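You operate a simulated robot arm through the tools that you are given. There is no shell and no other tool.

Carry out the task below with a simulated two-armed robot. There is one attempt and no reset: what you move stays moved.

Task
Release the red stop, open the air and press the black-grip tray.
Fine: twist the grey collar under the stop; the tray lies in the orange-guard press; one full stroke with the guard down, and leave it down; settings, light and the other trays stay.

It is judged by the outcome, as a careful person would: the job done as asked, and still so three seconds after it is handed in. It fails if anything else is knocked over, pushed out of place, dropped, spilled or broken.

Robot
Two 7-joint arms with two-finger parallel grippers on one trunk that stands fixed in place. Base frame: the origin is at the foot of the trunk, x ahead of it, y to its left, z up. Lengths are in m, angles in rad, forces in N, time in s.
The left shoulder is at [0.05, 0.177, 1.217], the right one opposite. With the tool pointing down near the work surface each hand reaches from about 0.1 to 0.66 m from the base axis, measured 20 degrees to its own side. Payload 3.43 kg a hand.
The TCP of each hand is the grasp point between the finger pads, 0.034 m short of the fingertips. In the tool frame z runs along the fingers and y along their closing line. Largest opening 0.128 m; finger width 0.024, thickness 0.012; the body of the gripper, 0.048 by 0.13 m, starts 0.096 m behind the TCP.
Orientation is that of the tool frame in the base frame, as [roll, pitch, yaw] about the fixed x, y, z axes, in that order (R = Rz(yaw) Ry(pitch) Rx(roll)). With the fingers straight down and closing along the base's y, the tool's x points along the base's -x, its y along +y and its z along -z.

Tools
- The arms move only by the tool drive_tool. It takes "left_targets", "right_targets" or both (then of equal length, played together; a hand with none holds still); each is a list of rows, each a list of 7 numbers: the shift along the tool's x, y, z in m, then the turn, a rotation vector about the tool's x, y, z in rad, then the closure, from 0 (fully open) to 1 (shut). In form: [[tx, ty, tz, wx, wy, wz, jaw], ...]. A call has 1 to 20 rows; each row shifts and turns the commanded pose from where the row before left it, along the tool's axes as they then stand. A row lasts 0.2 s, in which the tool goes at most 0.05 m and 0.15 rad; a call with a longer step from one row to the next is refused whole, and so is a gripper value outside its range. Where a pose cannot be reached the arm comes as near as it can. A force on the tool above 40 N (or 10 N above the force at the start of the call, whichever is more), or a blocked arm, ends the call early, and 0.2 s more pass. The fingers move at their own pace (about 0.108 m/s each) and stop on an object; they squeeze with about 25 N. The grip force told is the motor's: it shows also when the fingers shut on nothing. Time passes only in rows, and 0.2 s behind the last, so rows that do not move let the fingers close. The reply holds the time, the measured pose of the TCP, the force on the tool along the base axes, the opening and the grip force, in the units named above and with some noise, with the torque about the TCP (base axes, N m) and any sound that the robot's microphone picked up.
- Cameras (640 x 400 px; columns grow to the right, rows downward): "scene" is now at [0.1248, 0.0721, 1.3923]; the picture's right is [0.81, -0.59, 0.00], its down [-0.27, -0.36, -0.89] and it looks along [0.53, 0.72, -0.45] (base axes); focal length 214 px, centre (320, 200). "left" rides on the left gripper at [0.076, 0.011, -0.16] in its tool frame; the picture's right is [-0.15, 0.99, 0.00], its down [-0.88, -0.13, -0.46] and it looks along [-0.45, -0.07, 0.89] (tool axes); focal length 234 px, centre (320, 200). "right" rides on the right gripper at [0.076, -0.011, -0.16] in its tool frame; the picture's right is [0.15, 0.99, 0.00], its down [-0.88, 0.13, -0.46] and it looks along [-0.45, 0.07, 0.89] (tool axes); focal length 234 px, centre (320, 200).
- snapshot(camera): a new picture of that camera. It takes no simulated time.
- move_column(by): slides the trunk up (or, below 0, down) by that many m; the arms and the scene camera ride with it, the base frame stays. It gives what a move gives, with no picture.
- aim_head(pan, tilt): turns the head with the scene camera to pan (to the left, within 1.396 rad either way) and tilt (down, from -0.506 to 1.204), counted from straight ahead of the robot. It gives what a move gives.
- point_at(camera, pixels): for up to 12 pixels [column, row] of the newest picture of that camera ("zoom" is the newest enlarged one), the place [x, y, z] in the base frame of the surface seen there, good to about 0.002 m. It takes no simulated time.
- inspect(camera, box): a new picture of the part [left, top, right, bottom] of that camera's present view, enlarged. It takes no simulated time.
- close_job(): hands the job in; it is judged then, once.

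Leave the grippers open and the arms clear of the work at the hand-in unless told otherwise.

The tools are called after "Emit:" as name(argument=value, ...) on one line, values as JSON. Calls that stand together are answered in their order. drive_tool: Moves the arms, as the interface text tells. Its arguments: {"type":"object","properties":{"left_targets":{"type":"array","items":{"type":"array","items":{"type":"number"}}},"right_targets":{"type":"array","items":{"type":"array","items":{"type":"number"}}}},"required":[]} The other tools are called the same way: move_column (by) slides the trunk up or down; aim_head (pan, tilt) turns the head that bears the scene camera; snapshot (camera) takes a picture; point_at (camera, pixels) gives the place of the surface under pixels of a picture; inspect (camera, box) takes an enlarged picture of a part of a camera's view; close_job () hands the job in.

At the start:

```text
clock: 0.0
left_position: [0.3166, 0.4166, 1.3951]
left_tcp_rot: [-3.14, -0.001, -3.142]
left_contact_force: [-1.6, -0.1, 0.3]
left_wrist_torque: [-0.03, 0.02, -0.01]
left_width: 0.128
left_grasp_force: 0.1
right_position: [0.3722, -0.0062, 1.3948]
right_tcp_rot: [3.14, 0.0, 3.14]
right_contact_force: [-0.1, 0.9, -0.1]
right_wrist_torque: [-0.04, 0.0, 0.02]
right_width: 0.1281
right_grasp_force: 0.0
trunk travel left (down, up): [-0.388, 0.013]
head pan, tilt: [0.937, 0.466]
```

scene: 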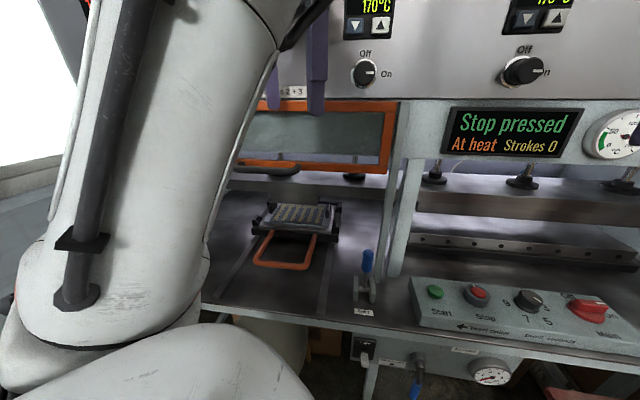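
right: 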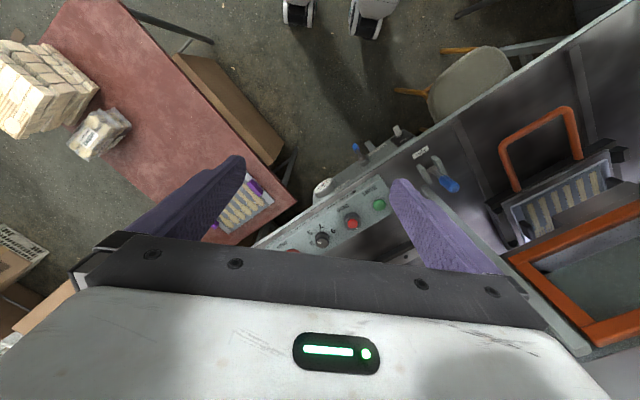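
left: 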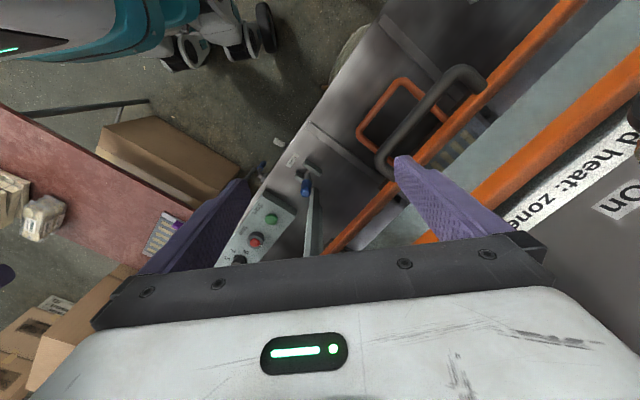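

I see a press machine with the display "Stop pressed, At heat, Strokes 0", an orange guard at about (310,150), a control box at the lower right and a blue valve near (367,265). I'll look closer before I move anything.

Emit:
inspect(camera="scene", box=[400, 260, 640, 400])

Emit:
inspect(camera="scene", box=[220, 180, 420, 330])

Emit:
inspect(camera="scene", box=[330, 310, 530, 400])

```text
2.67 times, centred on (520, 330) of scene
```

zoom: 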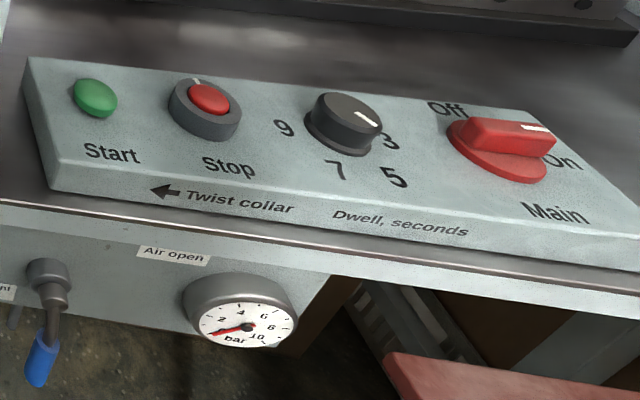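

```text
2.67 times, centred on (320, 255) of scene
```

zoom: 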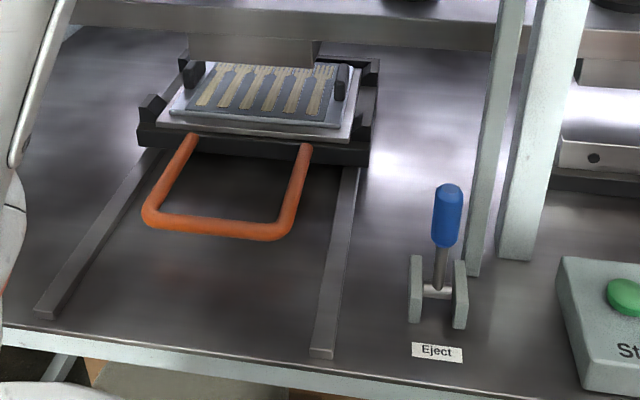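

```text
3.20 times, centred on (430, 355) of scene
```

zoom: 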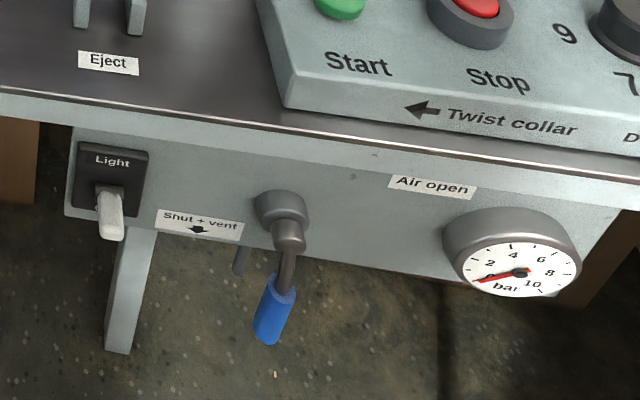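

The front panel has a light switch, the "Shut + vent / Air open" lever (blue, pointing down) and a gauge reading 0. The control box has Start, Stop with its collar, Dwell and Main. The visible tray has an orange loop handle, so I need to find the black-grip one. I'll turn the head to see the rest.

Emit:
aim_head(pan=0.3, tilt=0.466)

Emit:
snapshot(camera="scene")

Emit:
aim_head(pan=0.6, tilt=0.2)

Emit:
snapshot(camera="scene")

Emit:
aim_head(pan=1.3, tilt=0.4)

Emit:
snapshot(camera="scene")

```text
clock: 1.0
left_position: [0.3175, 0.4156, 1.3954]
left_tcp_rot: [-3.14, 0.0, 3.141]
left_contact_force: [0.4, 0.7, 0.2]
left_wrist_torque: [0.0, -0.01, -0.02]
left_width: 0.1282
left_grasp_force: 0.0
right_position: [0.3728, -0.0065, 1.3947]
right_tcp_rot: [3.138, 0.0, -3.141]
right_contact_force: [-0.7, 0.7, -0.4]
right_wrist_torque: [-0.04, 0.01, 0.03]
right_width: 0.128
right_grasp_force: 0.0
trunk travel left (down, up): [-0.388, 0.013]
head pan, tilt: [0.3, 0.466]
```

```text
taken
```

scene: 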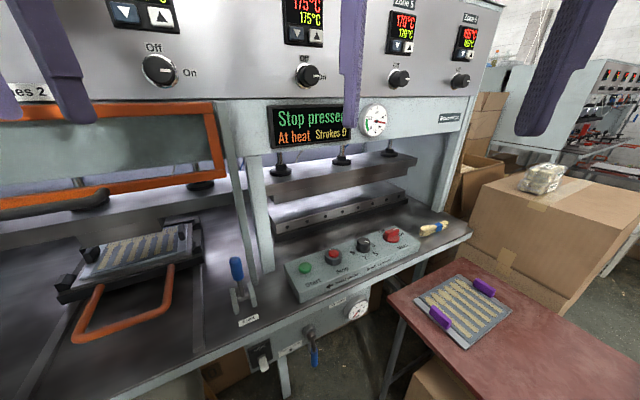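

```text
clock: 1.8
left_position: [0.3167, 0.4161, 1.3941]
left_tcp_rot: [-3.141, 0.0, 3.141]
left_contact_force: [-0.3, -0.1, -0.2]
left_wrist_torque: [-0.02, 0.03, 0.04]
left_width: 0.1282
left_grasp_force: 0.0
right_position: [0.3724, -0.0065, 1.3963]
right_tcp_rot: [3.14, 0.002, -3.141]
right_contact_force: [-1.0, -0.6, -0.7]
right_wrist_torque: [-0.02, 0.03, 0.02]
right_width: 0.1282
right_grasp_force: 0.1
trunk travel left (down, up): [-0.388, 0.013]
head pan, tilt: [0.6, 0.201]
```

```text
taken
```

scene: 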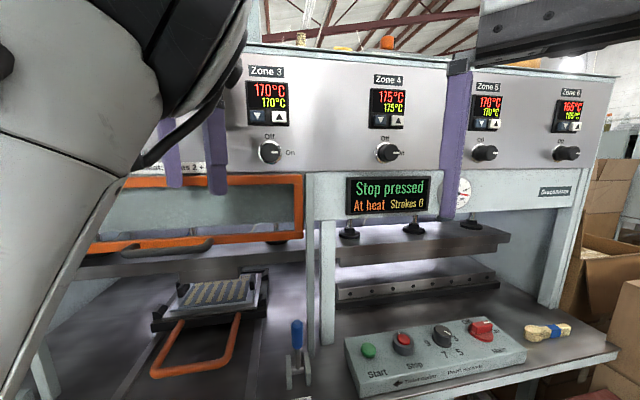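

```text
clock: 2.9
left_position: [0.3171, 0.416, 1.3953]
left_tcp_rot: [3.14, 0.001, -3.141]
left_contact_force: [-0.5, 0.9, -0.2]
left_wrist_torque: [-0.03, 0.0, -0.01]
left_width: 0.1282
left_grasp_force: 0.0
right_position: [0.3717, -0.007, 1.3953]
right_tcp_rot: [-3.141, 0.001, 3.14]
right_contact_force: [-0.1, -0.5, 0.8]
right_wrist_torque: [0.03, 0.01, 0.05]
right_width: 0.128
right_grasp_force: 0.0
trunk travel left (down, up): [-0.388, 0.013]
head pan, tilt: [1.3, 0.4]
```

```text
taken
```

scene: 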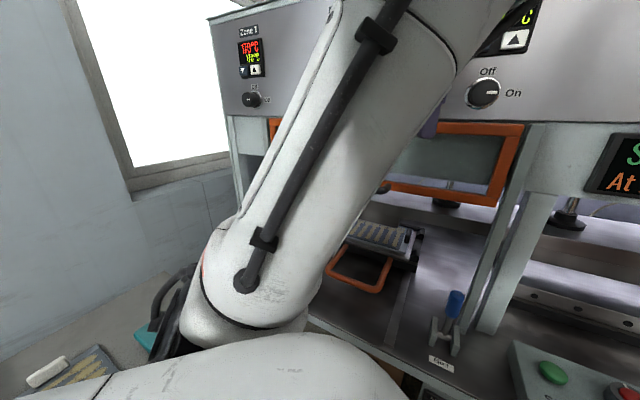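

The tray in the orange-guard press has two black grips at its ends; the others have purple and white ones, so this is the one. Next I'll measure the layout from a mid pan.

Emit:
aim_head(pan=0.65, tilt=0.5)

Emit:
snapshot(camera="scene")

```text
clock: 3.9
left_position: [0.3161, 0.4155, 1.3942]
left_tcp_rot: [-3.141, 0.001, -3.141]
left_contact_force: [-1.2, 0.8, -0.4]
left_wrist_torque: [0.03, -0.03, -0.01]
left_width: 0.1279
left_grasp_force: 0.1
right_position: [0.3733, -0.0064, 1.395]
right_tcp_rot: [3.14, 0.001, -3.141]
right_contact_force: [0.2, -0.3, 0.0]
right_wrist_torque: [0.0, 0.0, 0.01]
right_width: 0.128
right_grasp_force: 0.2
trunk travel left (down, up): [-0.388, 0.013]
head pan, tilt: [0.649, 0.499]
```

```text
taken
```

scene: 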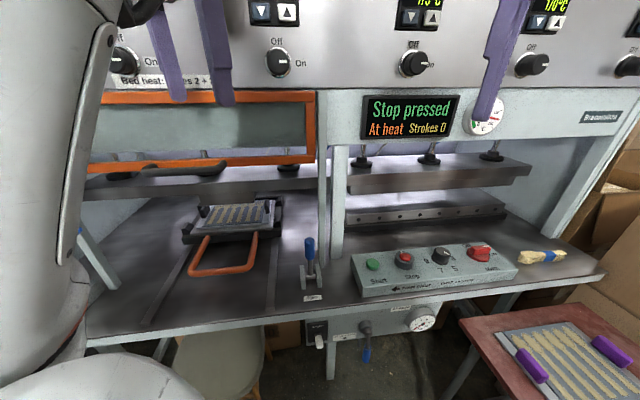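

Good view. I'll read positions of the guard, handle, tray, drawer, control box and lever, and take enlarged pictures.

Emit:
point_at(camera="scene", pixels=[[372, 264], [404, 259], [440, 256], [478, 252], [356, 296], [516, 276], [365, 327], [367, 352], [420, 320], [318, 341], [311, 296], [310, 245]])

Emit:
point_at(camera="scene", pixels=[[310, 156], [310, 98], [175, 170], [120, 172], [220, 168], [195, 272], [248, 268], [207, 238], [254, 235], [238, 215], [88, 345], [600, 270]])

Emit:
inspect(camera="scene", box=[140, 180, 320, 300])

Emit:
inspect(camera="scene", box=[80, 90, 330, 200])

Emit:
inspect(camera="scene", box=[345, 235, 445, 300])

```text
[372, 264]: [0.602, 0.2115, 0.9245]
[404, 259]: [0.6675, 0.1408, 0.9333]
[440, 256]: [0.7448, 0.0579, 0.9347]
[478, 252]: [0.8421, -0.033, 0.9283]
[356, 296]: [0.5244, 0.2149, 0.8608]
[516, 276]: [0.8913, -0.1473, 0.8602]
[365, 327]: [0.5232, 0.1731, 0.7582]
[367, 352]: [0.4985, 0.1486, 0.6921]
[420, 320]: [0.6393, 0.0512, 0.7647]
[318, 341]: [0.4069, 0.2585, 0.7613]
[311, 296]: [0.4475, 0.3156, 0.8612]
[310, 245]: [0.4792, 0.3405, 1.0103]
```

```text
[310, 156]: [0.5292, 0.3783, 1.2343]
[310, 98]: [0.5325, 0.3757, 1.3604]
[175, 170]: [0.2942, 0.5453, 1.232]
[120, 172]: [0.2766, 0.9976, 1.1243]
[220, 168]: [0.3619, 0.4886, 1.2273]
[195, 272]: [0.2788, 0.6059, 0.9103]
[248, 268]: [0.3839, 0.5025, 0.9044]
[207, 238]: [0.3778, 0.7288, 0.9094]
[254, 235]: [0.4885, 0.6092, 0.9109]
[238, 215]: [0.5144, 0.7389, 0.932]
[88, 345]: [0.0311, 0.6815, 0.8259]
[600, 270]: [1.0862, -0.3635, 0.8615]
```

```text
3.33 times, centred on (230, 240) of scene
```

zoom: 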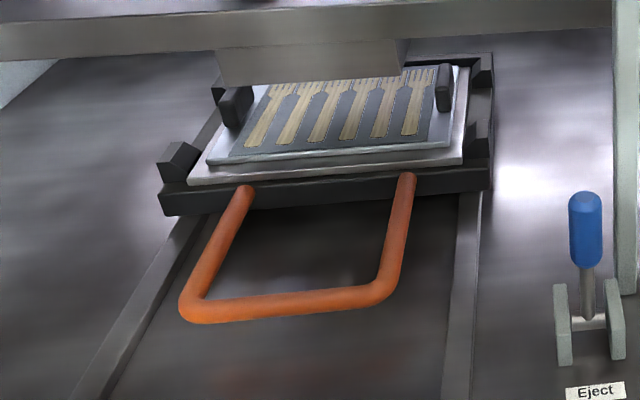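

```text
2.56 times, centred on (205, 145) of scene
```

zoom: 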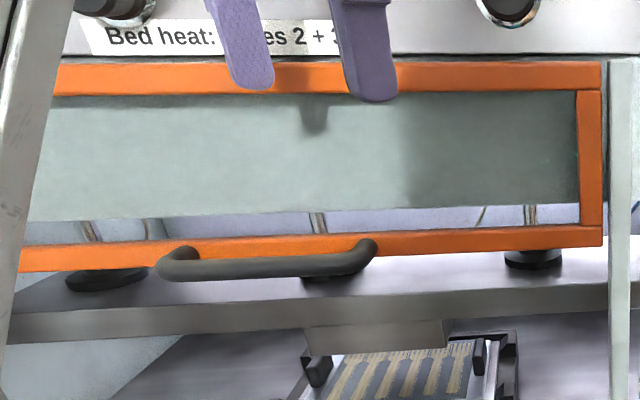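

```text
6.15 times, centred on (395, 268) of scene
```

zoom: 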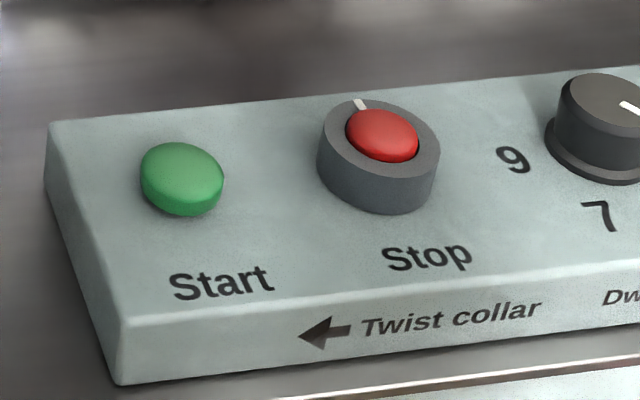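

The row of controls runs along about (0.70, -0.71), and the press faces along (0.71, 0.70). I'll measure the stop's collar and the box top from this enlarged picture, then check the platen against the tray.

Emit:
point_at(camera="zoom", pixels=[[382, 135], [360, 104], [325, 140], [432, 150], [375, 178], [375, 208], [260, 200], [260, 150], [420, 300], [450, 110], [183, 170], [90, 140]])

Emit:
point_at(camera="scene", pixels=[[240, 191], [205, 192], [250, 180], [300, 186], [100, 190], [267, 208], [203, 210], [185, 237], [278, 226], [155, 320], [272, 300], [290, 320]])

Emit:
inspect(camera="scene", box=[295, 295, 455, 395])

Emit:
snapshot(camera="left")

```text
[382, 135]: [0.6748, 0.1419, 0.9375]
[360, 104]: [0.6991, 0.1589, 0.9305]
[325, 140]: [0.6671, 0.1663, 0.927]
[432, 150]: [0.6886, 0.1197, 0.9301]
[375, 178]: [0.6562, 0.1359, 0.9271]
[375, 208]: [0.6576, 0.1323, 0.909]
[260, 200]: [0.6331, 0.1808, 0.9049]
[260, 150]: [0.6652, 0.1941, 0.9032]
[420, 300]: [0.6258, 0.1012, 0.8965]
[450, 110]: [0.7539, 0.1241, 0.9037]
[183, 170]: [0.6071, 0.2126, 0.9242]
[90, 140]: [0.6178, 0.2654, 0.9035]
```

```text
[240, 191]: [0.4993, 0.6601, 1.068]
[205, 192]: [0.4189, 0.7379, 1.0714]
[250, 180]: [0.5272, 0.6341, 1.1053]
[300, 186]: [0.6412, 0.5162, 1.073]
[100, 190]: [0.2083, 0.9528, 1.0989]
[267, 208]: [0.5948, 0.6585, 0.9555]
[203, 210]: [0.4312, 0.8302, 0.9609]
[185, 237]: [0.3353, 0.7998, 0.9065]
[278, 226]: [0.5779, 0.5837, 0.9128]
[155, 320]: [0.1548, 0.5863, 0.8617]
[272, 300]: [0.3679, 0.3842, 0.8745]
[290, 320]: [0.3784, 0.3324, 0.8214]
```

```text
4.00 times, centred on (375, 345) of scene
```

zoom: 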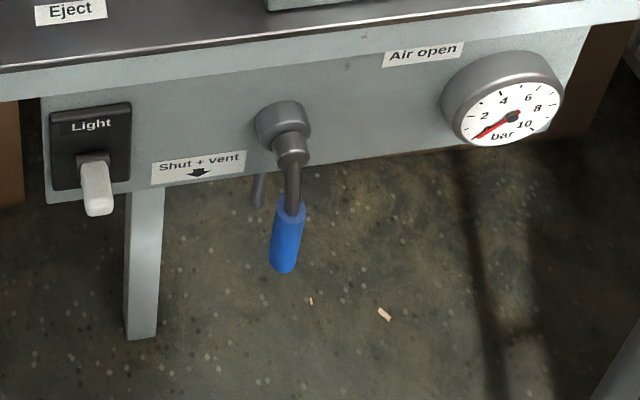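

```text
taken
```

left: 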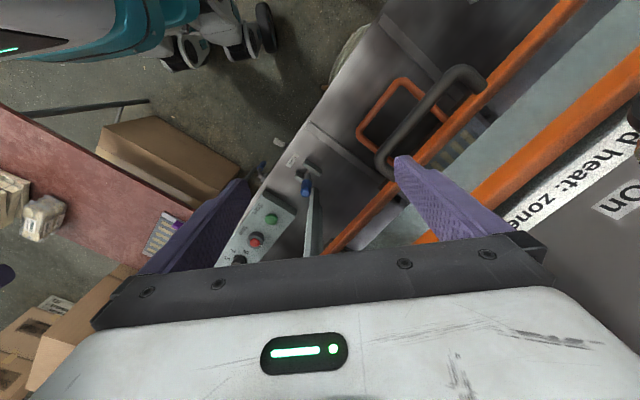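

Box top is at z 0.904, collar top at z 0.930, with its centre near (0.678, 0.145) and radius about 0.026. The lever hangs down at "Shut + vent", and "Air open" is to its right. I'll measure the lever parts.

Emit:
point_at(camera="zoom", pixels=[[290, 142], [280, 115], [292, 180], [290, 210], [284, 265], [258, 190], [95, 200], [220, 120], [340, 120], [340, 60], [340, 28], [500, 115]])

Emit:
inspect(camera="left", box=[200, 60, 500, 260])

```text
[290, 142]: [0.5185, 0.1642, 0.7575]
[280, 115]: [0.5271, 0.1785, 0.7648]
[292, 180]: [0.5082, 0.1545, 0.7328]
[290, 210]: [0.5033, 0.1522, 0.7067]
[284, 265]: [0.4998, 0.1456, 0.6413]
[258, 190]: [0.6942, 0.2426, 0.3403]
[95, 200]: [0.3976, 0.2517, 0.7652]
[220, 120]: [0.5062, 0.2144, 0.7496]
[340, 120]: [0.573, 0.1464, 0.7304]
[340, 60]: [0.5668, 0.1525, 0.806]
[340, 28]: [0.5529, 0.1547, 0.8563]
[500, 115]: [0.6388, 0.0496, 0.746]
```

```text
2.00 times, centred on (350, 160) of left
```

zoom: 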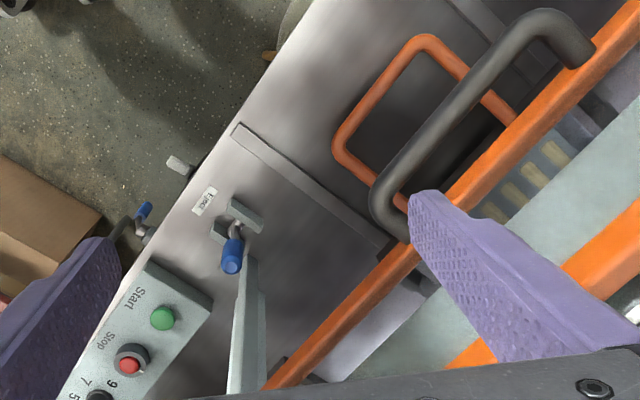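

The lever pivots near z 0.765 and its grip hangs to z 0.64, about 5 cm out from the panel. I still need to see under the platen to tell whether the drawer is fully home. I'll pull the left hand back from the guard and the right hand aside, keeping both high.

Emit:
drive_tool(left_targets=[[0.025, -0.03, 0, 0, 0, 0, 0], [0.025, -0.03, 0, 0, 0, 0, 0], [0.025, -0.03, 0, 0, 0, 0, 0], [0.025, -0.03, 0, 0, 0, 0, 0]], right_targets=[[0, -0.04, 0, 0, 0, 0, 0], [0, -0.04, 0, 0, 0, 0, 0], [0, -0.04, 0, 0, 0, 0, 0], [0, -0.04, 0, 0, 0, 0, 0]])

Emit:
snapshot(camera="scene")

Emit:
snapshot(camera="left")

```text
clock: 4.9
left_position: [0.2593, 0.3559, 1.4068]
left_tcp_rot: [-3.121, -0.007, -3.136]
left_contact_force: [-0.9, -0.1, 0.9]
left_wrist_torque: [0.05, -0.07, 0.04]
left_width: 0.1282
left_grasp_force: 0.1
left hand out of reach, approached as far as the arm can: row 3, 4
right_position: [0.3707, -0.168, 1.3961]
right_tcp_rot: [3.141, 0.004, 3.141]
right_contact_force: [-0.2, -0.9, 0.4]
right_wrist_torque: [0.05, -0.01, 0.0]
right_width: 0.1279
right_grasp_force: 0.1
trunk travel left (down, up): [-0.388, 0.013]
head pan, tilt: [0.649, 0.499]
```

```text
taken
```

scene: 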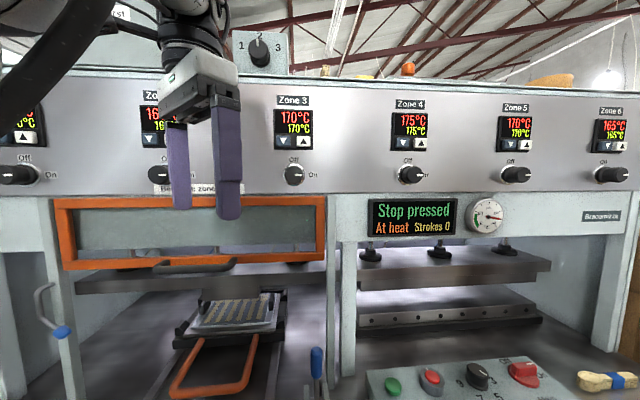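

```text
taken
```

left: 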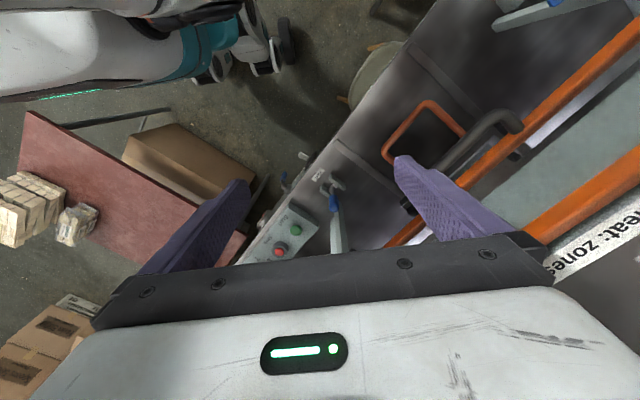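

The view now shows more: a dial "1 2 3" on top and a blue-tipped lever on the left post around (50,315), perhaps a guard catch. I'll inspect those.

Emit:
inspect(camera="scene", box=[0, 180, 160, 400])

Emit:
inspect(camera="scene", box=[160, 250, 340, 400])

Emit:
inspect(camera="scene", box=[80, 0, 300, 120])

Emit:
aim_head(pan=0.9, tilt=0.5)

Emit:
snapshot(camera="scene")

```text
1.82 times, centred on (80, 290) of scene
```

zoom: 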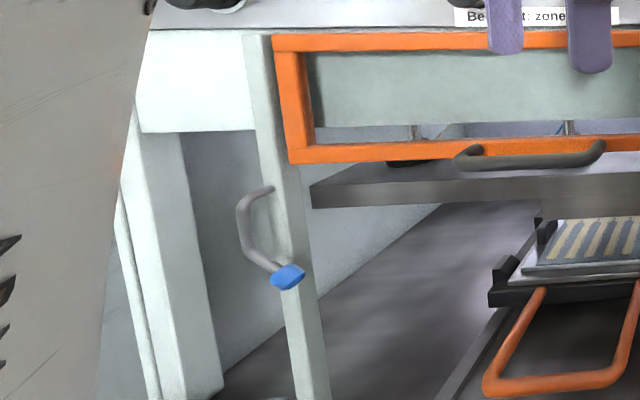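

```text
2.67 times, centred on (250, 325) of scene
```

zoom: 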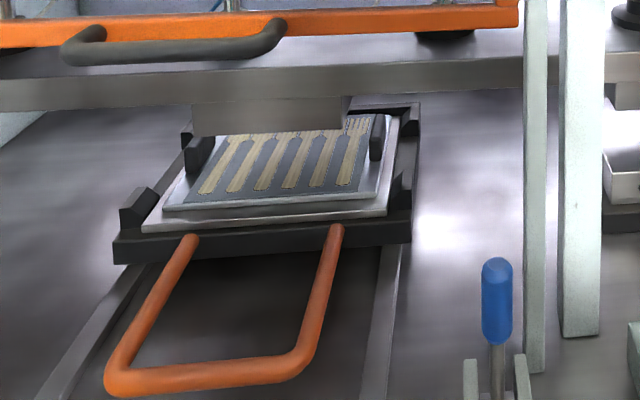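

```text
2.91 times, centred on (190, 60) of scene
```

zoom: 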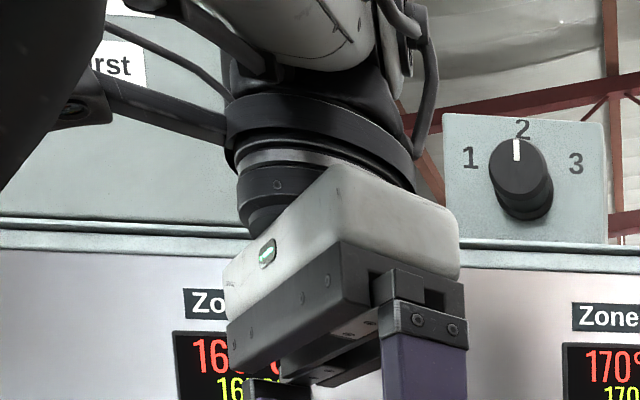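

```text
clock: 5.7
left_position: [0.2573, 0.3568, 1.4087]
left_tcp_rot: [-3.12, 0.002, -3.137]
left_contact_force: [1.1, 0.2, 0.0]
left_wrist_torque: [0.02, 0.02, 0.01]
left_width: 0.1279
left_grasp_force: 0.0
right_position: [0.3727, -0.1666, 1.3956]
right_tcp_rot: [3.14, 0.0, -3.141]
right_contact_force: [0.2, -0.8, -0.2]
right_wrist_torque: [0.0, -0.01, 0.02]
right_width: 0.128
right_grasp_force: 0.0
trunk travel left (down, up): [-0.388, 0.013]
head pan, tilt: [0.901, 0.499]
```

```text
taken
```

scene: 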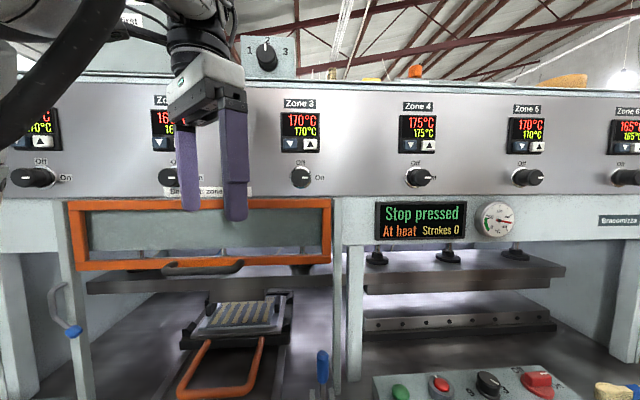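

The view barely changed though pan went from 0.65 to 0.9. I'll check whether measured positions still agree with the earlier ones (Start near (0.605, 0.212, 0.924), display).

Emit:
point_at(camera="scene", pixels=[[399, 391], [440, 382], [322, 365], [300, 268], [202, 268], [220, 385], [73, 332], [57, 285], [205, 318], [280, 312], [240, 293], [300, 282]])

Emit:
aim_head(pan=0.75, tilt=0.7)

Emit:
snapshot(camera="scene")

```text
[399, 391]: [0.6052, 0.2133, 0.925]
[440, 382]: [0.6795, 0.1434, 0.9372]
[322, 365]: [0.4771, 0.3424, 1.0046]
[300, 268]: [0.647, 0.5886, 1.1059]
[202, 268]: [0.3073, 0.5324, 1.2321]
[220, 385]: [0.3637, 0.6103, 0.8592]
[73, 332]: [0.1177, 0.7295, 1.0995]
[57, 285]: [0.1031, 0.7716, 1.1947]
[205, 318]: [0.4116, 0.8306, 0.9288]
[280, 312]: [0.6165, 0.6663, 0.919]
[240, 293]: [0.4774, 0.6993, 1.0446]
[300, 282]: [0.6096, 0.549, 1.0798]
```

```text
clock: 6.4
left_position: [0.2591, 0.3566, 1.4082]
left_tcp_rot: [-3.12, -0.004, -3.135]
left_contact_force: [-1.1, -0.3, 0.0]
left_wrist_torque: [0.01, -0.01, -0.02]
left_width: 0.1283
left_grasp_force: 0.2
right_position: [0.3717, -0.1669, 1.3956]
right_tcp_rot: [3.141, 0.003, -3.14]
right_contact_force: [-0.2, -0.2, 0.2]
right_wrist_torque: [-0.02, -0.02, 0.02]
right_width: 0.1281
right_grasp_force: 0.0
trunk travel left (down, up): [-0.388, 0.013]
head pan, tilt: [0.75, 0.7]
```

```text
taken
```

scene: 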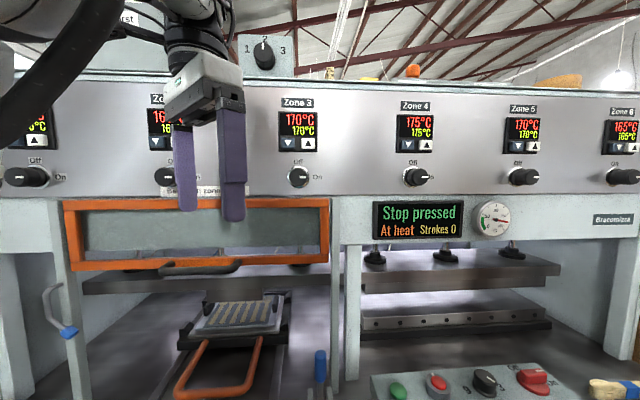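

Measured positions agree, so readings are sound, but the head seems physically blocked, probably by the raised left forearm. I'll lower the left hand away from the head, well short of the guard.

Emit:
drive_tool(left_targets=[[-0.01, 0.03, 0.03, 0, 0, 0, 0], [-0.01, 0.03, 0.03, 0, 0, 0, 0], [0, 0, 0.045, 0, 0, 0, 0], [0, 0, 0.045, 0, 0, 0, 0]])

Emit:
snapshot(camera="scene")

```text
clock: 7.4
left_position: [0.2709, 0.4233, 1.2556]
left_tcp_rot: [-3.106, 0.008, -3.097]
left_contact_force: [0.0, -0.1, -0.5]
left_wrist_torque: [0.03, 0.0, 0.02]
left_width: 0.1281
left_grasp_force: 0.1
right_position: [0.373, -0.1672, 1.3958]
right_tcp_rot: [3.141, 0.0, 3.141]
right_contact_force: [0.1, 0.0, 0.2]
right_wrist_torque: [0.03, 0.01, 0.0]
right_width: 0.1281
right_grasp_force: 0.1
trunk travel left (down, up): [-0.388, 0.013]
head pan, tilt: [0.75, 0.7]
```

```text
taken
```

scene: 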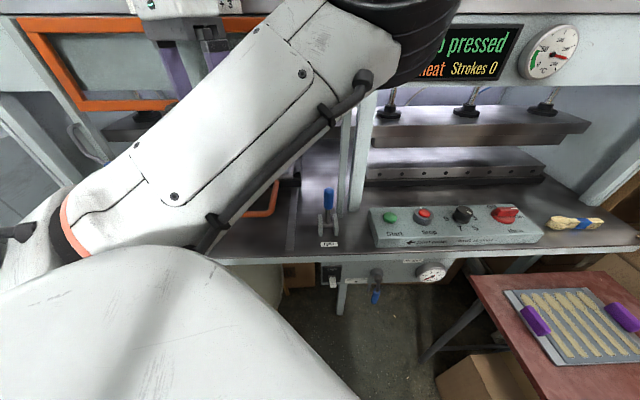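

The head moves freely again. Now the collar: I'll bring the left hand in front of the control box at height z≈1.25, then tilt it so the wrist leans back from the overhang.

Emit:
drive_tool(left_targets=[[-0.005, -0.046, 0, 0, 0, 0, 0.3], [-0.005, -0.046, 0, 0, 0, 0, 0.3], [-0.005, -0.046, 0, 0, 0, 0, 0.3], [-0.005, -0.046, 0, 0, 0, 0, 0.3], [-0.005, -0.046, 0, 0, 0, 0, 0.3], [-0.005, -0.046, 0, 0, 0, 0, 0.3], [0, 0, 0, 0, -0.1333, 0, 0.3], [0, 0, 0, 0, -0.1333, 0, 0.3], [0, 0, 0, 0, -0.1333, 0, 0.3]])

Emit:
snapshot(camera="scene")

```text
clock: 9.4
left_position: [0.2727, 0.4077, 1.2512]
left_tcp_rot: [-3.123, 0.378, -3.094]
left_contact_force: [-0.5, -0.3, -0.4]
left_wrist_torque: [0.02, -0.05, 0.02]
left_width: 0.0896
left_grasp_force: 0.2
left hand out of reach, approached as far as the arm can: row 1, 2, 3, 4, 5, 6
right_position: [0.3721, -0.1662, 1.3959]
right_tcp_rot: [3.14, 0.002, -3.141]
right_contact_force: [0.1, 0.0, 0.0]
right_wrist_torque: [-0.04, 0.04, 0.01]
right_width: 0.1277
right_grasp_force: 0.1
trunk travel left (down, up): [-0.388, 0.013]
head pan, tilt: [0.75, 0.7]
```

```text
taken
```

scene: 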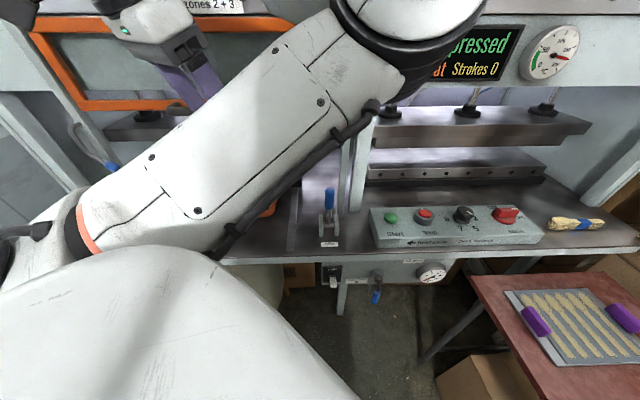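

The hand can't fold that close to its shoulder. I'll travel parallel to the machine front instead, forward and right, staying about 10 cm off the guard handle.

Emit:
drive_tool(left_targets=[[-0.0315, -0.034, 0.013, 0, 0, 0, 0.3], [-0.0315, -0.034, 0.013, 0, 0, 0, 0.3], [-0.0315, -0.034, 0.013, 0, 0, 0, 0.3], [-0.0315, -0.034, 0.013, 0, 0, 0, 0.3], [-0.0315, -0.034, 0.013, 0, 0, 0, 0.3], [-0.0315, -0.034, 0.013, 0, 0, 0, 0.3], [-0.0315, -0.034, 0.013, 0, 0, 0, 0.3]])

Emit:
snapshot(camera="scene")

Emit:
snapshot(camera="left")

```text
clock: 10.9
left_position: [0.4379, 0.405, 1.2752]
left_tcp_rot: [-3.106, 0.377, -3.044]
left_contact_force: [-25.6, -1.4, 2.1]
left_wrist_torque: [0.04, 0.78, 1.43]
left_width: 0.0893
left_grasp_force: 0.0
left hand out of reach, approached as far as the arm can: row 1, 2, 3, 4, 5, 6, 7
right_position: [0.3722, -0.167, 1.3956]
right_tcp_rot: [3.139, 0.002, 3.141]
right_contact_force: [-0.4, 1.0, -1.0]
right_wrist_torque: [0.02, 0.14, 0.01]
right_width: 0.128
right_grasp_force: 0.0
trunk travel left (down, up): [-0.388, 0.013]
head pan, tilt: [0.75, 0.7]
stopped in row 7 (left hand): the force on the tool passed its limit at 53 N (the readings are from after the stop); the commanded pose is now the measured one
```

```text
taken
```

scene: 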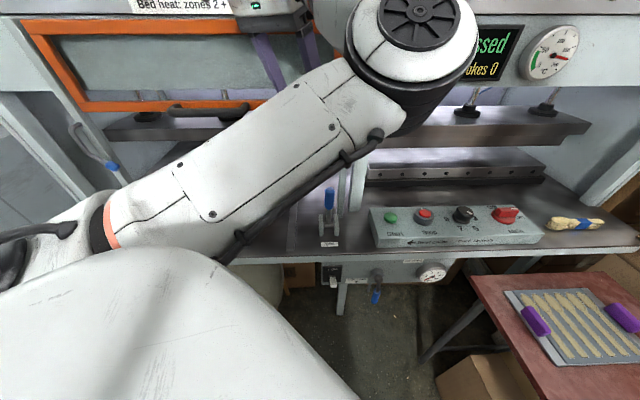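

```text
taken
```

left: 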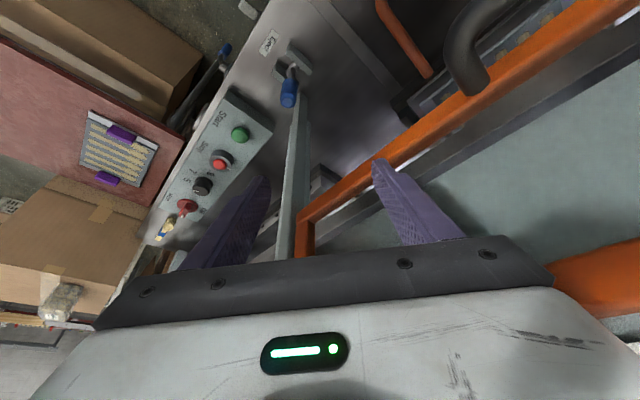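

The hand slid outward along its reach limit and touched the machine front at 53 N, so I'm backing straight off the way it came and then checking nothing was moved.

Emit:
drive_tool(left_targets=[[0.028, 0, -0.0115, 0, 0, 0, 0.3], [0.028, 0, -0.0115, 0, 0, 0, 0.3], [0.028, 0, -0.0115, 0, 0, 0, 0.3]])

Emit:
snapshot(camera="left")

Emit:
aim_head(pan=0.75, tilt=0.2)

Emit:
snapshot(camera="scene")

```text
clock: 11.7
left_position: [0.3464, 0.42, 1.2679]
left_tcp_rot: [-3.092, 0.361, -3.011]
left_contact_force: [-0.7, 0.5, 0.4]
left_wrist_torque: [-0.02, 0.01, -0.01]
left_width: 0.0894
left_grasp_force: 0.1
left hand out of reach, approached as far as the arm can: row 2, 3
right_position: [0.3717, -0.1669, 1.3954]
right_tcp_rot: [3.139, 0.0, -3.141]
right_contact_force: [0.1, 0.2, 0.8]
right_wrist_torque: [-0.03, 0.01, 0.0]
right_width: 0.1279
right_grasp_force: 0.0
trunk travel left (down, up): [-0.388, 0.013]
head pan, tilt: [0.75, 0.7]
```

```text
taken
```

left: 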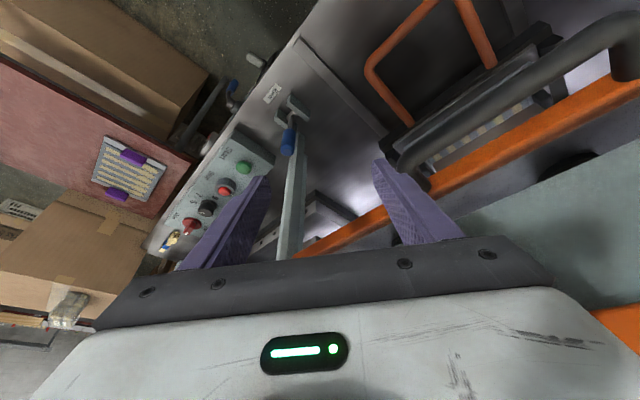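

```text
clock: 12.6
left_position: [0.3467, 0.4186, 1.2682]
left_tcp_rot: [-3.084, 0.367, -3.011]
left_contact_force: [0.0, -0.1, 0.1]
left_wrist_torque: [0.01, -0.02, -0.01]
left_width: 0.0897
left_grasp_force: 0.0
right_position: [0.3731, -0.1663, 1.3957]
right_tcp_rot: [3.14, -0.001, -3.14]
right_contact_force: [0.5, 0.1, 0.4]
right_wrist_torque: [-0.01, 0.02, -0.01]
right_width: 0.1279
right_grasp_force: 0.0
trunk travel left (down, up): [-0.388, 0.013]
head pan, tilt: [0.75, 0.201]
```

```text
taken
```

scene: 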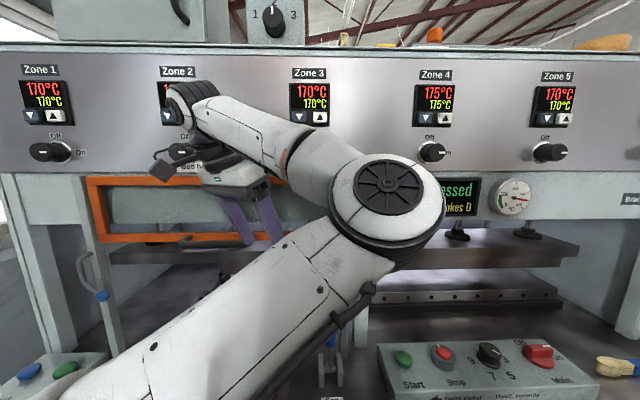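

A second button box (blue and green buttons) sits at the lower left, so I must avoid that too. The knobs in view still point to "On". The elbow is bent close to the display, so I'll measure how near it is before moving.

Emit:
point_at(camera="scene", pixels=[[400, 195], [440, 200], [430, 235], [300, 120], [200, 100], [460, 195], [250, 215], [30, 370], [65, 368], [100, 296], [270, 20], [180, 240]])

Emit:
inspect(camera="scene", box=[0, 220, 160, 400])

Emit:
inspect(camera="scene", box=[120, 50, 340, 200])

```text
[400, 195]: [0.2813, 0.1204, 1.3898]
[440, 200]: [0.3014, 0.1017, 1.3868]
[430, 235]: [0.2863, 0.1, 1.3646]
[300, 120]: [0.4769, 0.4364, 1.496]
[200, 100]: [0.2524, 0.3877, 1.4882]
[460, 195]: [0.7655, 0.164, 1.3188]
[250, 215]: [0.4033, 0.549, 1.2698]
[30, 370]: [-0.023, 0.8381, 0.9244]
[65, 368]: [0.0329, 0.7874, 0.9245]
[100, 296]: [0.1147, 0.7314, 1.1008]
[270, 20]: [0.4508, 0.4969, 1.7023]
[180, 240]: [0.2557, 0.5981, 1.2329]
```

```text
2.22 times, centred on (80, 310) of scene
```

zoom: 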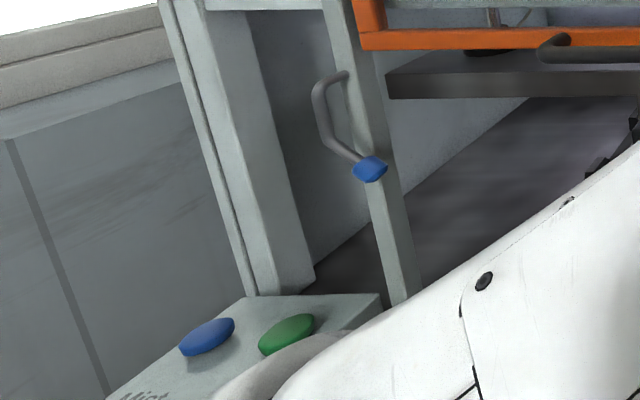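

```text
2.67 times, centred on (230, 125) of scene
```

zoom: 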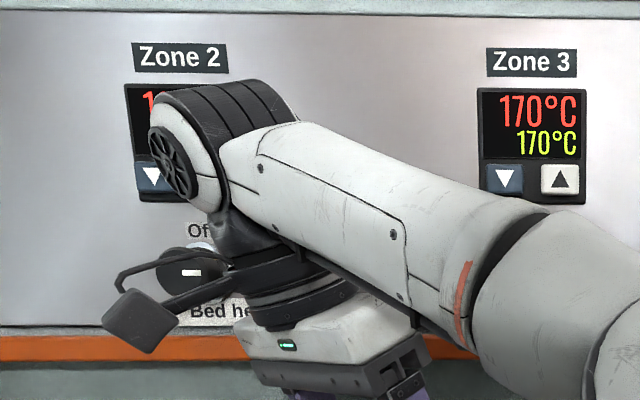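

The elbow is well clear of the machine (about 0.35 m). The left box's labels matter, since it could belong to this press. I'll pull the left hand back and lower it to unfold the arm, then look at that box.

Emit:
drive_tool(left_targets=[[0.0307, -0.0015, -0.0118, 0, 0, 0, 0.7], [0.0307, -0.0015, -0.0118, 0, 0, 0, 0.7], [0.0144, 0.002, 0.0372, 0, 0, 0, 0.7], [0.0144, 0.002, 0.0372, 0, 0, 0, 0.7], [0.0144, 0.002, 0.0372, 0, 0, 0, 0.7], [0.0144, 0.002, 0.0372, 0, 0, 0, 0.7], [0.0144, 0.002, 0.0372, 0, 0, 0, 0.7]])

Emit:
aim_head(pan=1.3, tilt=0.6)

Emit:
snapshot(camera="scene")

Emit:
snapshot(camera="left")

```text
clock: 14.2
left_position: [0.2913, 0.4025, 1.0739]
left_tcp_rot: [-3.108, 0.386, -3.06]
left_contact_force: [-1.0, 0.2, 0.0]
left_wrist_torque: [-0.01, -0.01, 0.02]
left_width: 0.0385
left_grasp_force: 0.0
right_position: [0.3732, -0.1667, 1.3951]
right_tcp_rot: [-3.141, 0.0, -3.14]
right_contact_force: [0.0, -0.1, 0.1]
right_wrist_torque: [-0.02, -0.01, 0.01]
right_width: 0.1281
right_grasp_force: 0.0
trunk travel left (down, up): [-0.388, 0.013]
head pan, tilt: [0.75, 0.201]
```

```text
clock: 15.2
left_position: [0.2904, 0.4025, 1.0751]
left_tcp_rot: [-3.109, 0.385, -3.062]
left_contact_force: [0.1, -0.9, 0.1]
left_wrist_torque: [-0.01, -0.01, 0.02]
left_width: 0.0385
left_grasp_force: 0.0
right_position: [0.3728, -0.1658, 1.3961]
right_tcp_rot: [3.14, 0.002, -3.141]
right_contact_force: [-0.2, -0.3, -0.1]
right_wrist_torque: [0.0, -0.01, 0.0]
right_width: 0.128
right_grasp_force: 0.0
trunk travel left (down, up): [-0.388, 0.013]
head pan, tilt: [1.3, 0.6]
```

```text
taken
```

scene: 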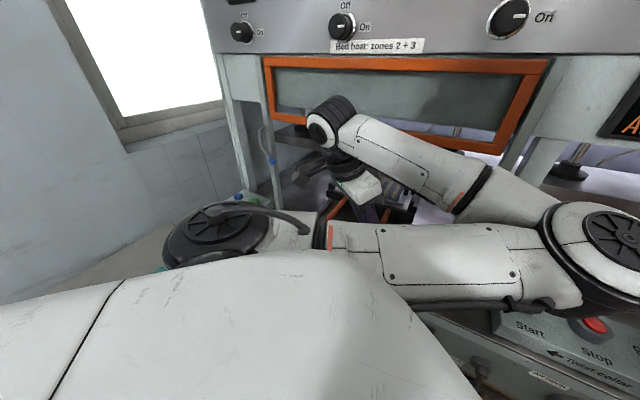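

```text
taken
```

left: 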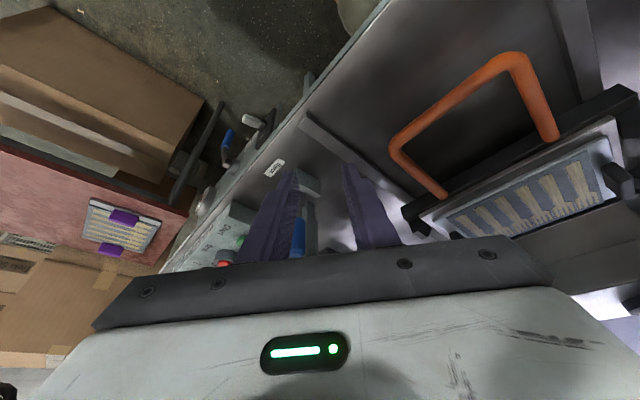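

The hand is lower and the arm is unfolding well. Now I'll travel parallel to the machine front toward the control box at z≈1.08, staying at about 0.49 into the machine, short of the eject lever.

Emit:
drive_tool(left_targets=[[-0.0288, -0.0372, 0.0129, 0, 0, 0, 0.7], [-0.0288, -0.0372, 0.0129, 0, 0, 0, 0.7], [-0.0288, -0.0372, 0.0129, 0, 0, 0, 0.7]])

Emit:
aim_head(pan=0.75, tilt=0.6)

Emit:
snapshot(camera="scene")

```text
clock: 16.0
left_position: [0.3441, 0.4106, 1.089]
left_tcp_rot: [-3.106, 0.39, -3.039]
left_contact_force: [0.2, -0.7, 0.9]
left_wrist_torque: [-0.02, 0.02, -0.02]
left_width: 0.0386
left_grasp_force: 0.0
left hand out of reach, approached as far as the arm can: row 1, 2, 3
right_position: [0.3729, -0.1682, 1.3956]
right_tcp_rot: [3.14, 0.001, 3.139]
right_contact_force: [-0.1, 0.8, 0.0]
right_wrist_torque: [0.0, -0.01, 0.04]
right_width: 0.1283
right_grasp_force: 0.1
trunk travel left (down, up): [-0.388, 0.013]
head pan, tilt: [1.3, 0.6]
```

```text
clock: 17.0
left_position: [0.3438, 0.4108, 1.0862]
left_tcp_rot: [-3.108, 0.387, -3.041]
left_contact_force: [0.4, 0.2, -1.2]
left_wrist_torque: [-0.02, 0.01, -0.02]
left_width: 0.0384
left_grasp_force: 0.1
right_position: [0.372, -0.1663, 1.3953]
right_tcp_rot: [3.139, 0.001, 3.14]
right_contact_force: [0.4, -0.5, -0.2]
right_wrist_torque: [0.03, 0.02, -0.03]
right_width: 0.128
right_grasp_force: 0.1
trunk travel left (down, up): [-0.388, 0.013]
head pan, tilt: [0.75, 0.6]
```

```text
taken
```

scene: 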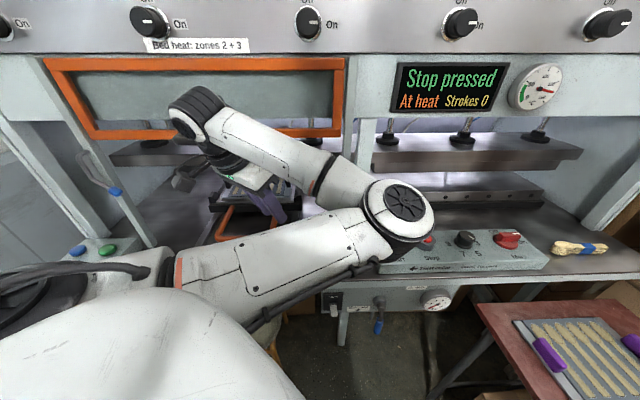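

The upper arm and forearm are folded with the elbow in the middle. I'll measure the joint places to understand the reach limit.

Emit:
point_at(camera="scene", pixels=[[405, 203], [195, 112], [260, 265], [200, 280], [150, 275], [40, 300], [150, 350], [340, 165], [245, 180], [270, 205], [80, 251], [109, 249]])

Emit:
inspect(camera="scene", box=[40, 150, 200, 290])

```text
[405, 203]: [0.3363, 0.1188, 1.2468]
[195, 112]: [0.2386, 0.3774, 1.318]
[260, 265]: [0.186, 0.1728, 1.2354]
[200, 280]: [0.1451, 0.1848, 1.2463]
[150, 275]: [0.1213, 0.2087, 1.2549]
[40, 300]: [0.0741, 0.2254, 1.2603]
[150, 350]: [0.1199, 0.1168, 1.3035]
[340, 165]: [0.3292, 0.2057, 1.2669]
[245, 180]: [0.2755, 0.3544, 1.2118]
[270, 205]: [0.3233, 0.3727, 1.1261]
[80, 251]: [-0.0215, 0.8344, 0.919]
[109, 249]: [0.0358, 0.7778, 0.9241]
```

```text
2.86 times, centred on (120, 220) of scene
```

zoom: 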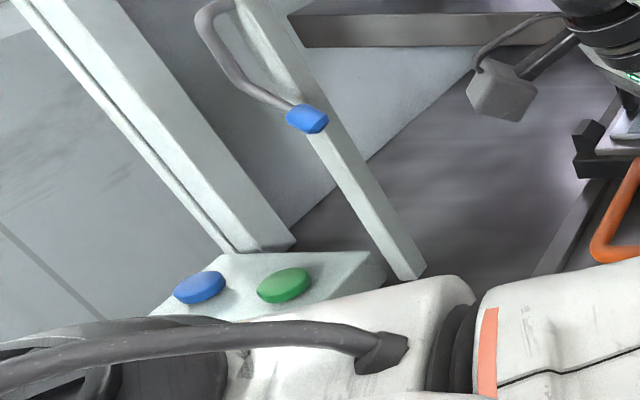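

With the shoulder at (0.05, 0.18) and elbow at (0.34, 0.12), the elbow is folded inward, and that blocks rightward motion. I'll go back a little, raise the hand to the starting height, straighten the tool so the arm extends, then swing right from there.

Emit:
drive_tool(left_targets=[[0.0414, 0.004, -0.0169, 0, 0, 0, 0.7], [-0.017, -0.0014, -0.0417, 0, 0, 0, 0.7], [-0.017, -0.0014, -0.0417, 0, 0, 0, 0.7], [-0.017, -0.0014, -0.0417, 0, 0, 0, 0.7], [-0.017, -0.0014, -0.0417, 0, 0, 0, 0.7], [-0.017, -0.0014, -0.0417, 0, 0, 0, 0.7], [-0.017, -0.0014, -0.0417, 0, 0.13, 0, 0.7], [0, 0, 0, 0, 0.13, 0, 0.7], [0, 0, 0, 0, 0.12, 0, 0.7]])

Emit:
snapshot(camera="scene")

```text
clock: 19.0
left_position: [0.3011, 0.4043, 1.3582]
left_tcp_rot: [-3.114, 0.005, -3.073]
left_contact_force: [0.1, 0.0, -0.4]
left_wrist_torque: [0.02, -0.01, -0.03]
left_width: 0.0386
left_grasp_force: 0.0
right_position: [0.3716, -0.1674, 1.3962]
right_tcp_rot: [3.141, 0.001, -3.14]
right_contact_force: [-1.3, 0.3, -0.2]
right_wrist_torque: [0.05, -0.03, -0.01]
right_width: 0.1279
right_grasp_force: 0.0
trunk travel left (down, up): [-0.388, 0.013]
head pan, tilt: [0.75, 0.6]
```

```text
taken
```

scene: 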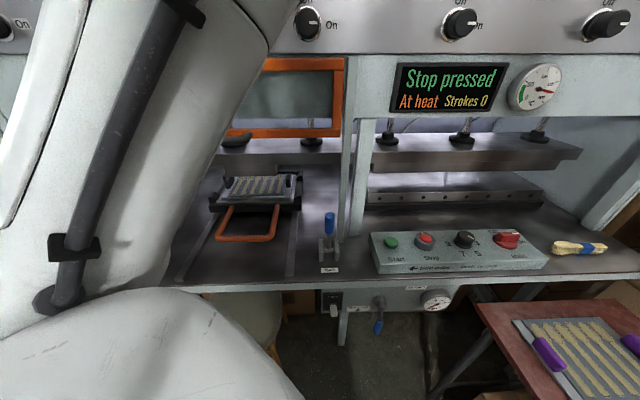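

The view is clear and the elbow is up now. I'll move the left hand forward-right, parallel to the machine, at this height.

Emit:
drive_tool(left_targets=[[-0.0315, -0.0372, 0, 0, 0, 0, 0.7], [-0.0315, -0.0372, 0, 0, 0, 0, 0.7], [-0.0315, -0.0372, 0, 0, 0, 0, 0.7]])

Emit:
snapshot(camera="scene")

```text
clock: 19.8
left_position: [0.4057, 0.3118, 1.3533]
left_tcp_rot: [-3.081, -0.014, -3.05]
left_contact_force: [-0.2, -0.3, 0.1]
left_wrist_torque: [0.02, 0.04, 0.0]
left_width: 0.0384
left_grasp_force: 0.0
right_position: [0.3734, -0.1667, 1.3957]
right_tcp_rot: [3.14, 0.001, 3.141]
right_contact_force: [-0.1, -0.9, -0.4]
right_wrist_torque: [-0.01, 0.03, -0.01]
right_width: 0.1277
right_grasp_force: 0.1
trunk travel left (down, up): [-0.388, 0.013]
head pan, tilt: [0.75, 0.6]
```

```text
taken
```

scene: 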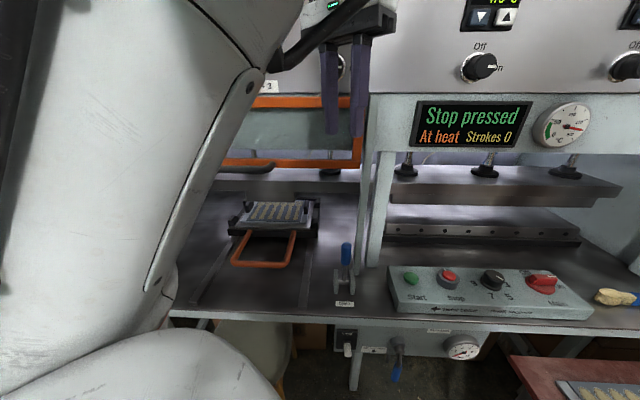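

That works. I'll continue right to about (0.54, 0.17).

Emit:
drive_tool(left_targets=[[-0.0315, -0.0372, 0, 0, 0, 0, 0.7], [-0.0315, -0.0372, 0, 0, 0, 0, 0.7], [-0.0315, -0.0372, 0, 0, 0, 0, 0.7], [-0.0315, -0.0372, 0, 0, 0, 0, 0.7]])

Emit:
snapshot(camera="scene")

Emit:
snapshot(camera="left")

```text
clock: 20.8
left_position: [0.5113, 0.1916, 1.3526]
left_tcp_rot: [-3.064, 0.033, -3.045]
left_contact_force: [-0.7, 0.4, 0.1]
left_wrist_torque: [-0.04, -0.03, 0.01]
left_width: 0.0384
left_grasp_force: 0.0
left hand out of reach, approached as far as the arm can: row 3, 4
right_position: [0.372, -0.1658, 1.395]
right_tcp_rot: [3.14, -0.001, 3.142]
right_contact_force: [0.2, 0.8, 0.2]
right_wrist_torque: [0.0, -0.01, 0.01]
right_width: 0.1282
right_grasp_force: 0.1
trunk travel left (down, up): [-0.388, 0.013]
head pan, tilt: [0.75, 0.6]
```

```text
taken
```

scene: 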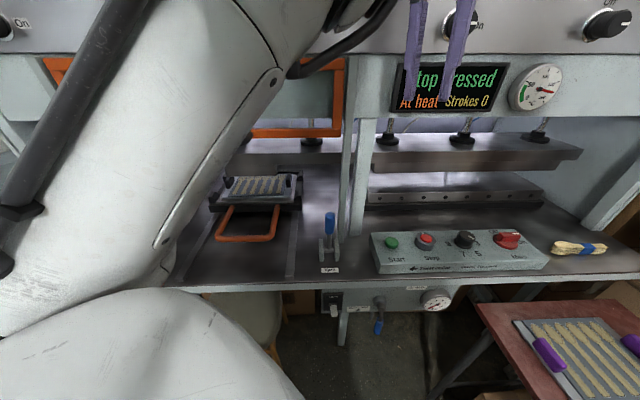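

```text
taken
```

left: 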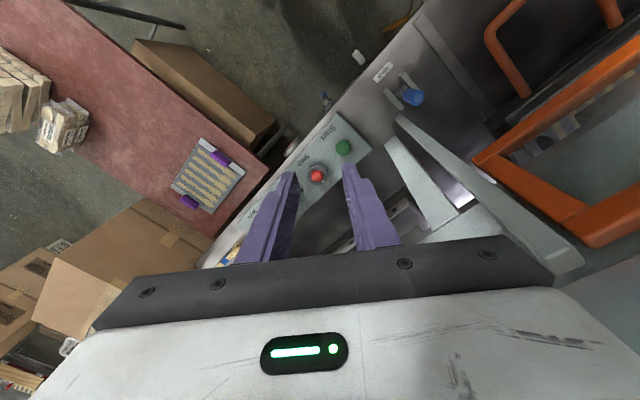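

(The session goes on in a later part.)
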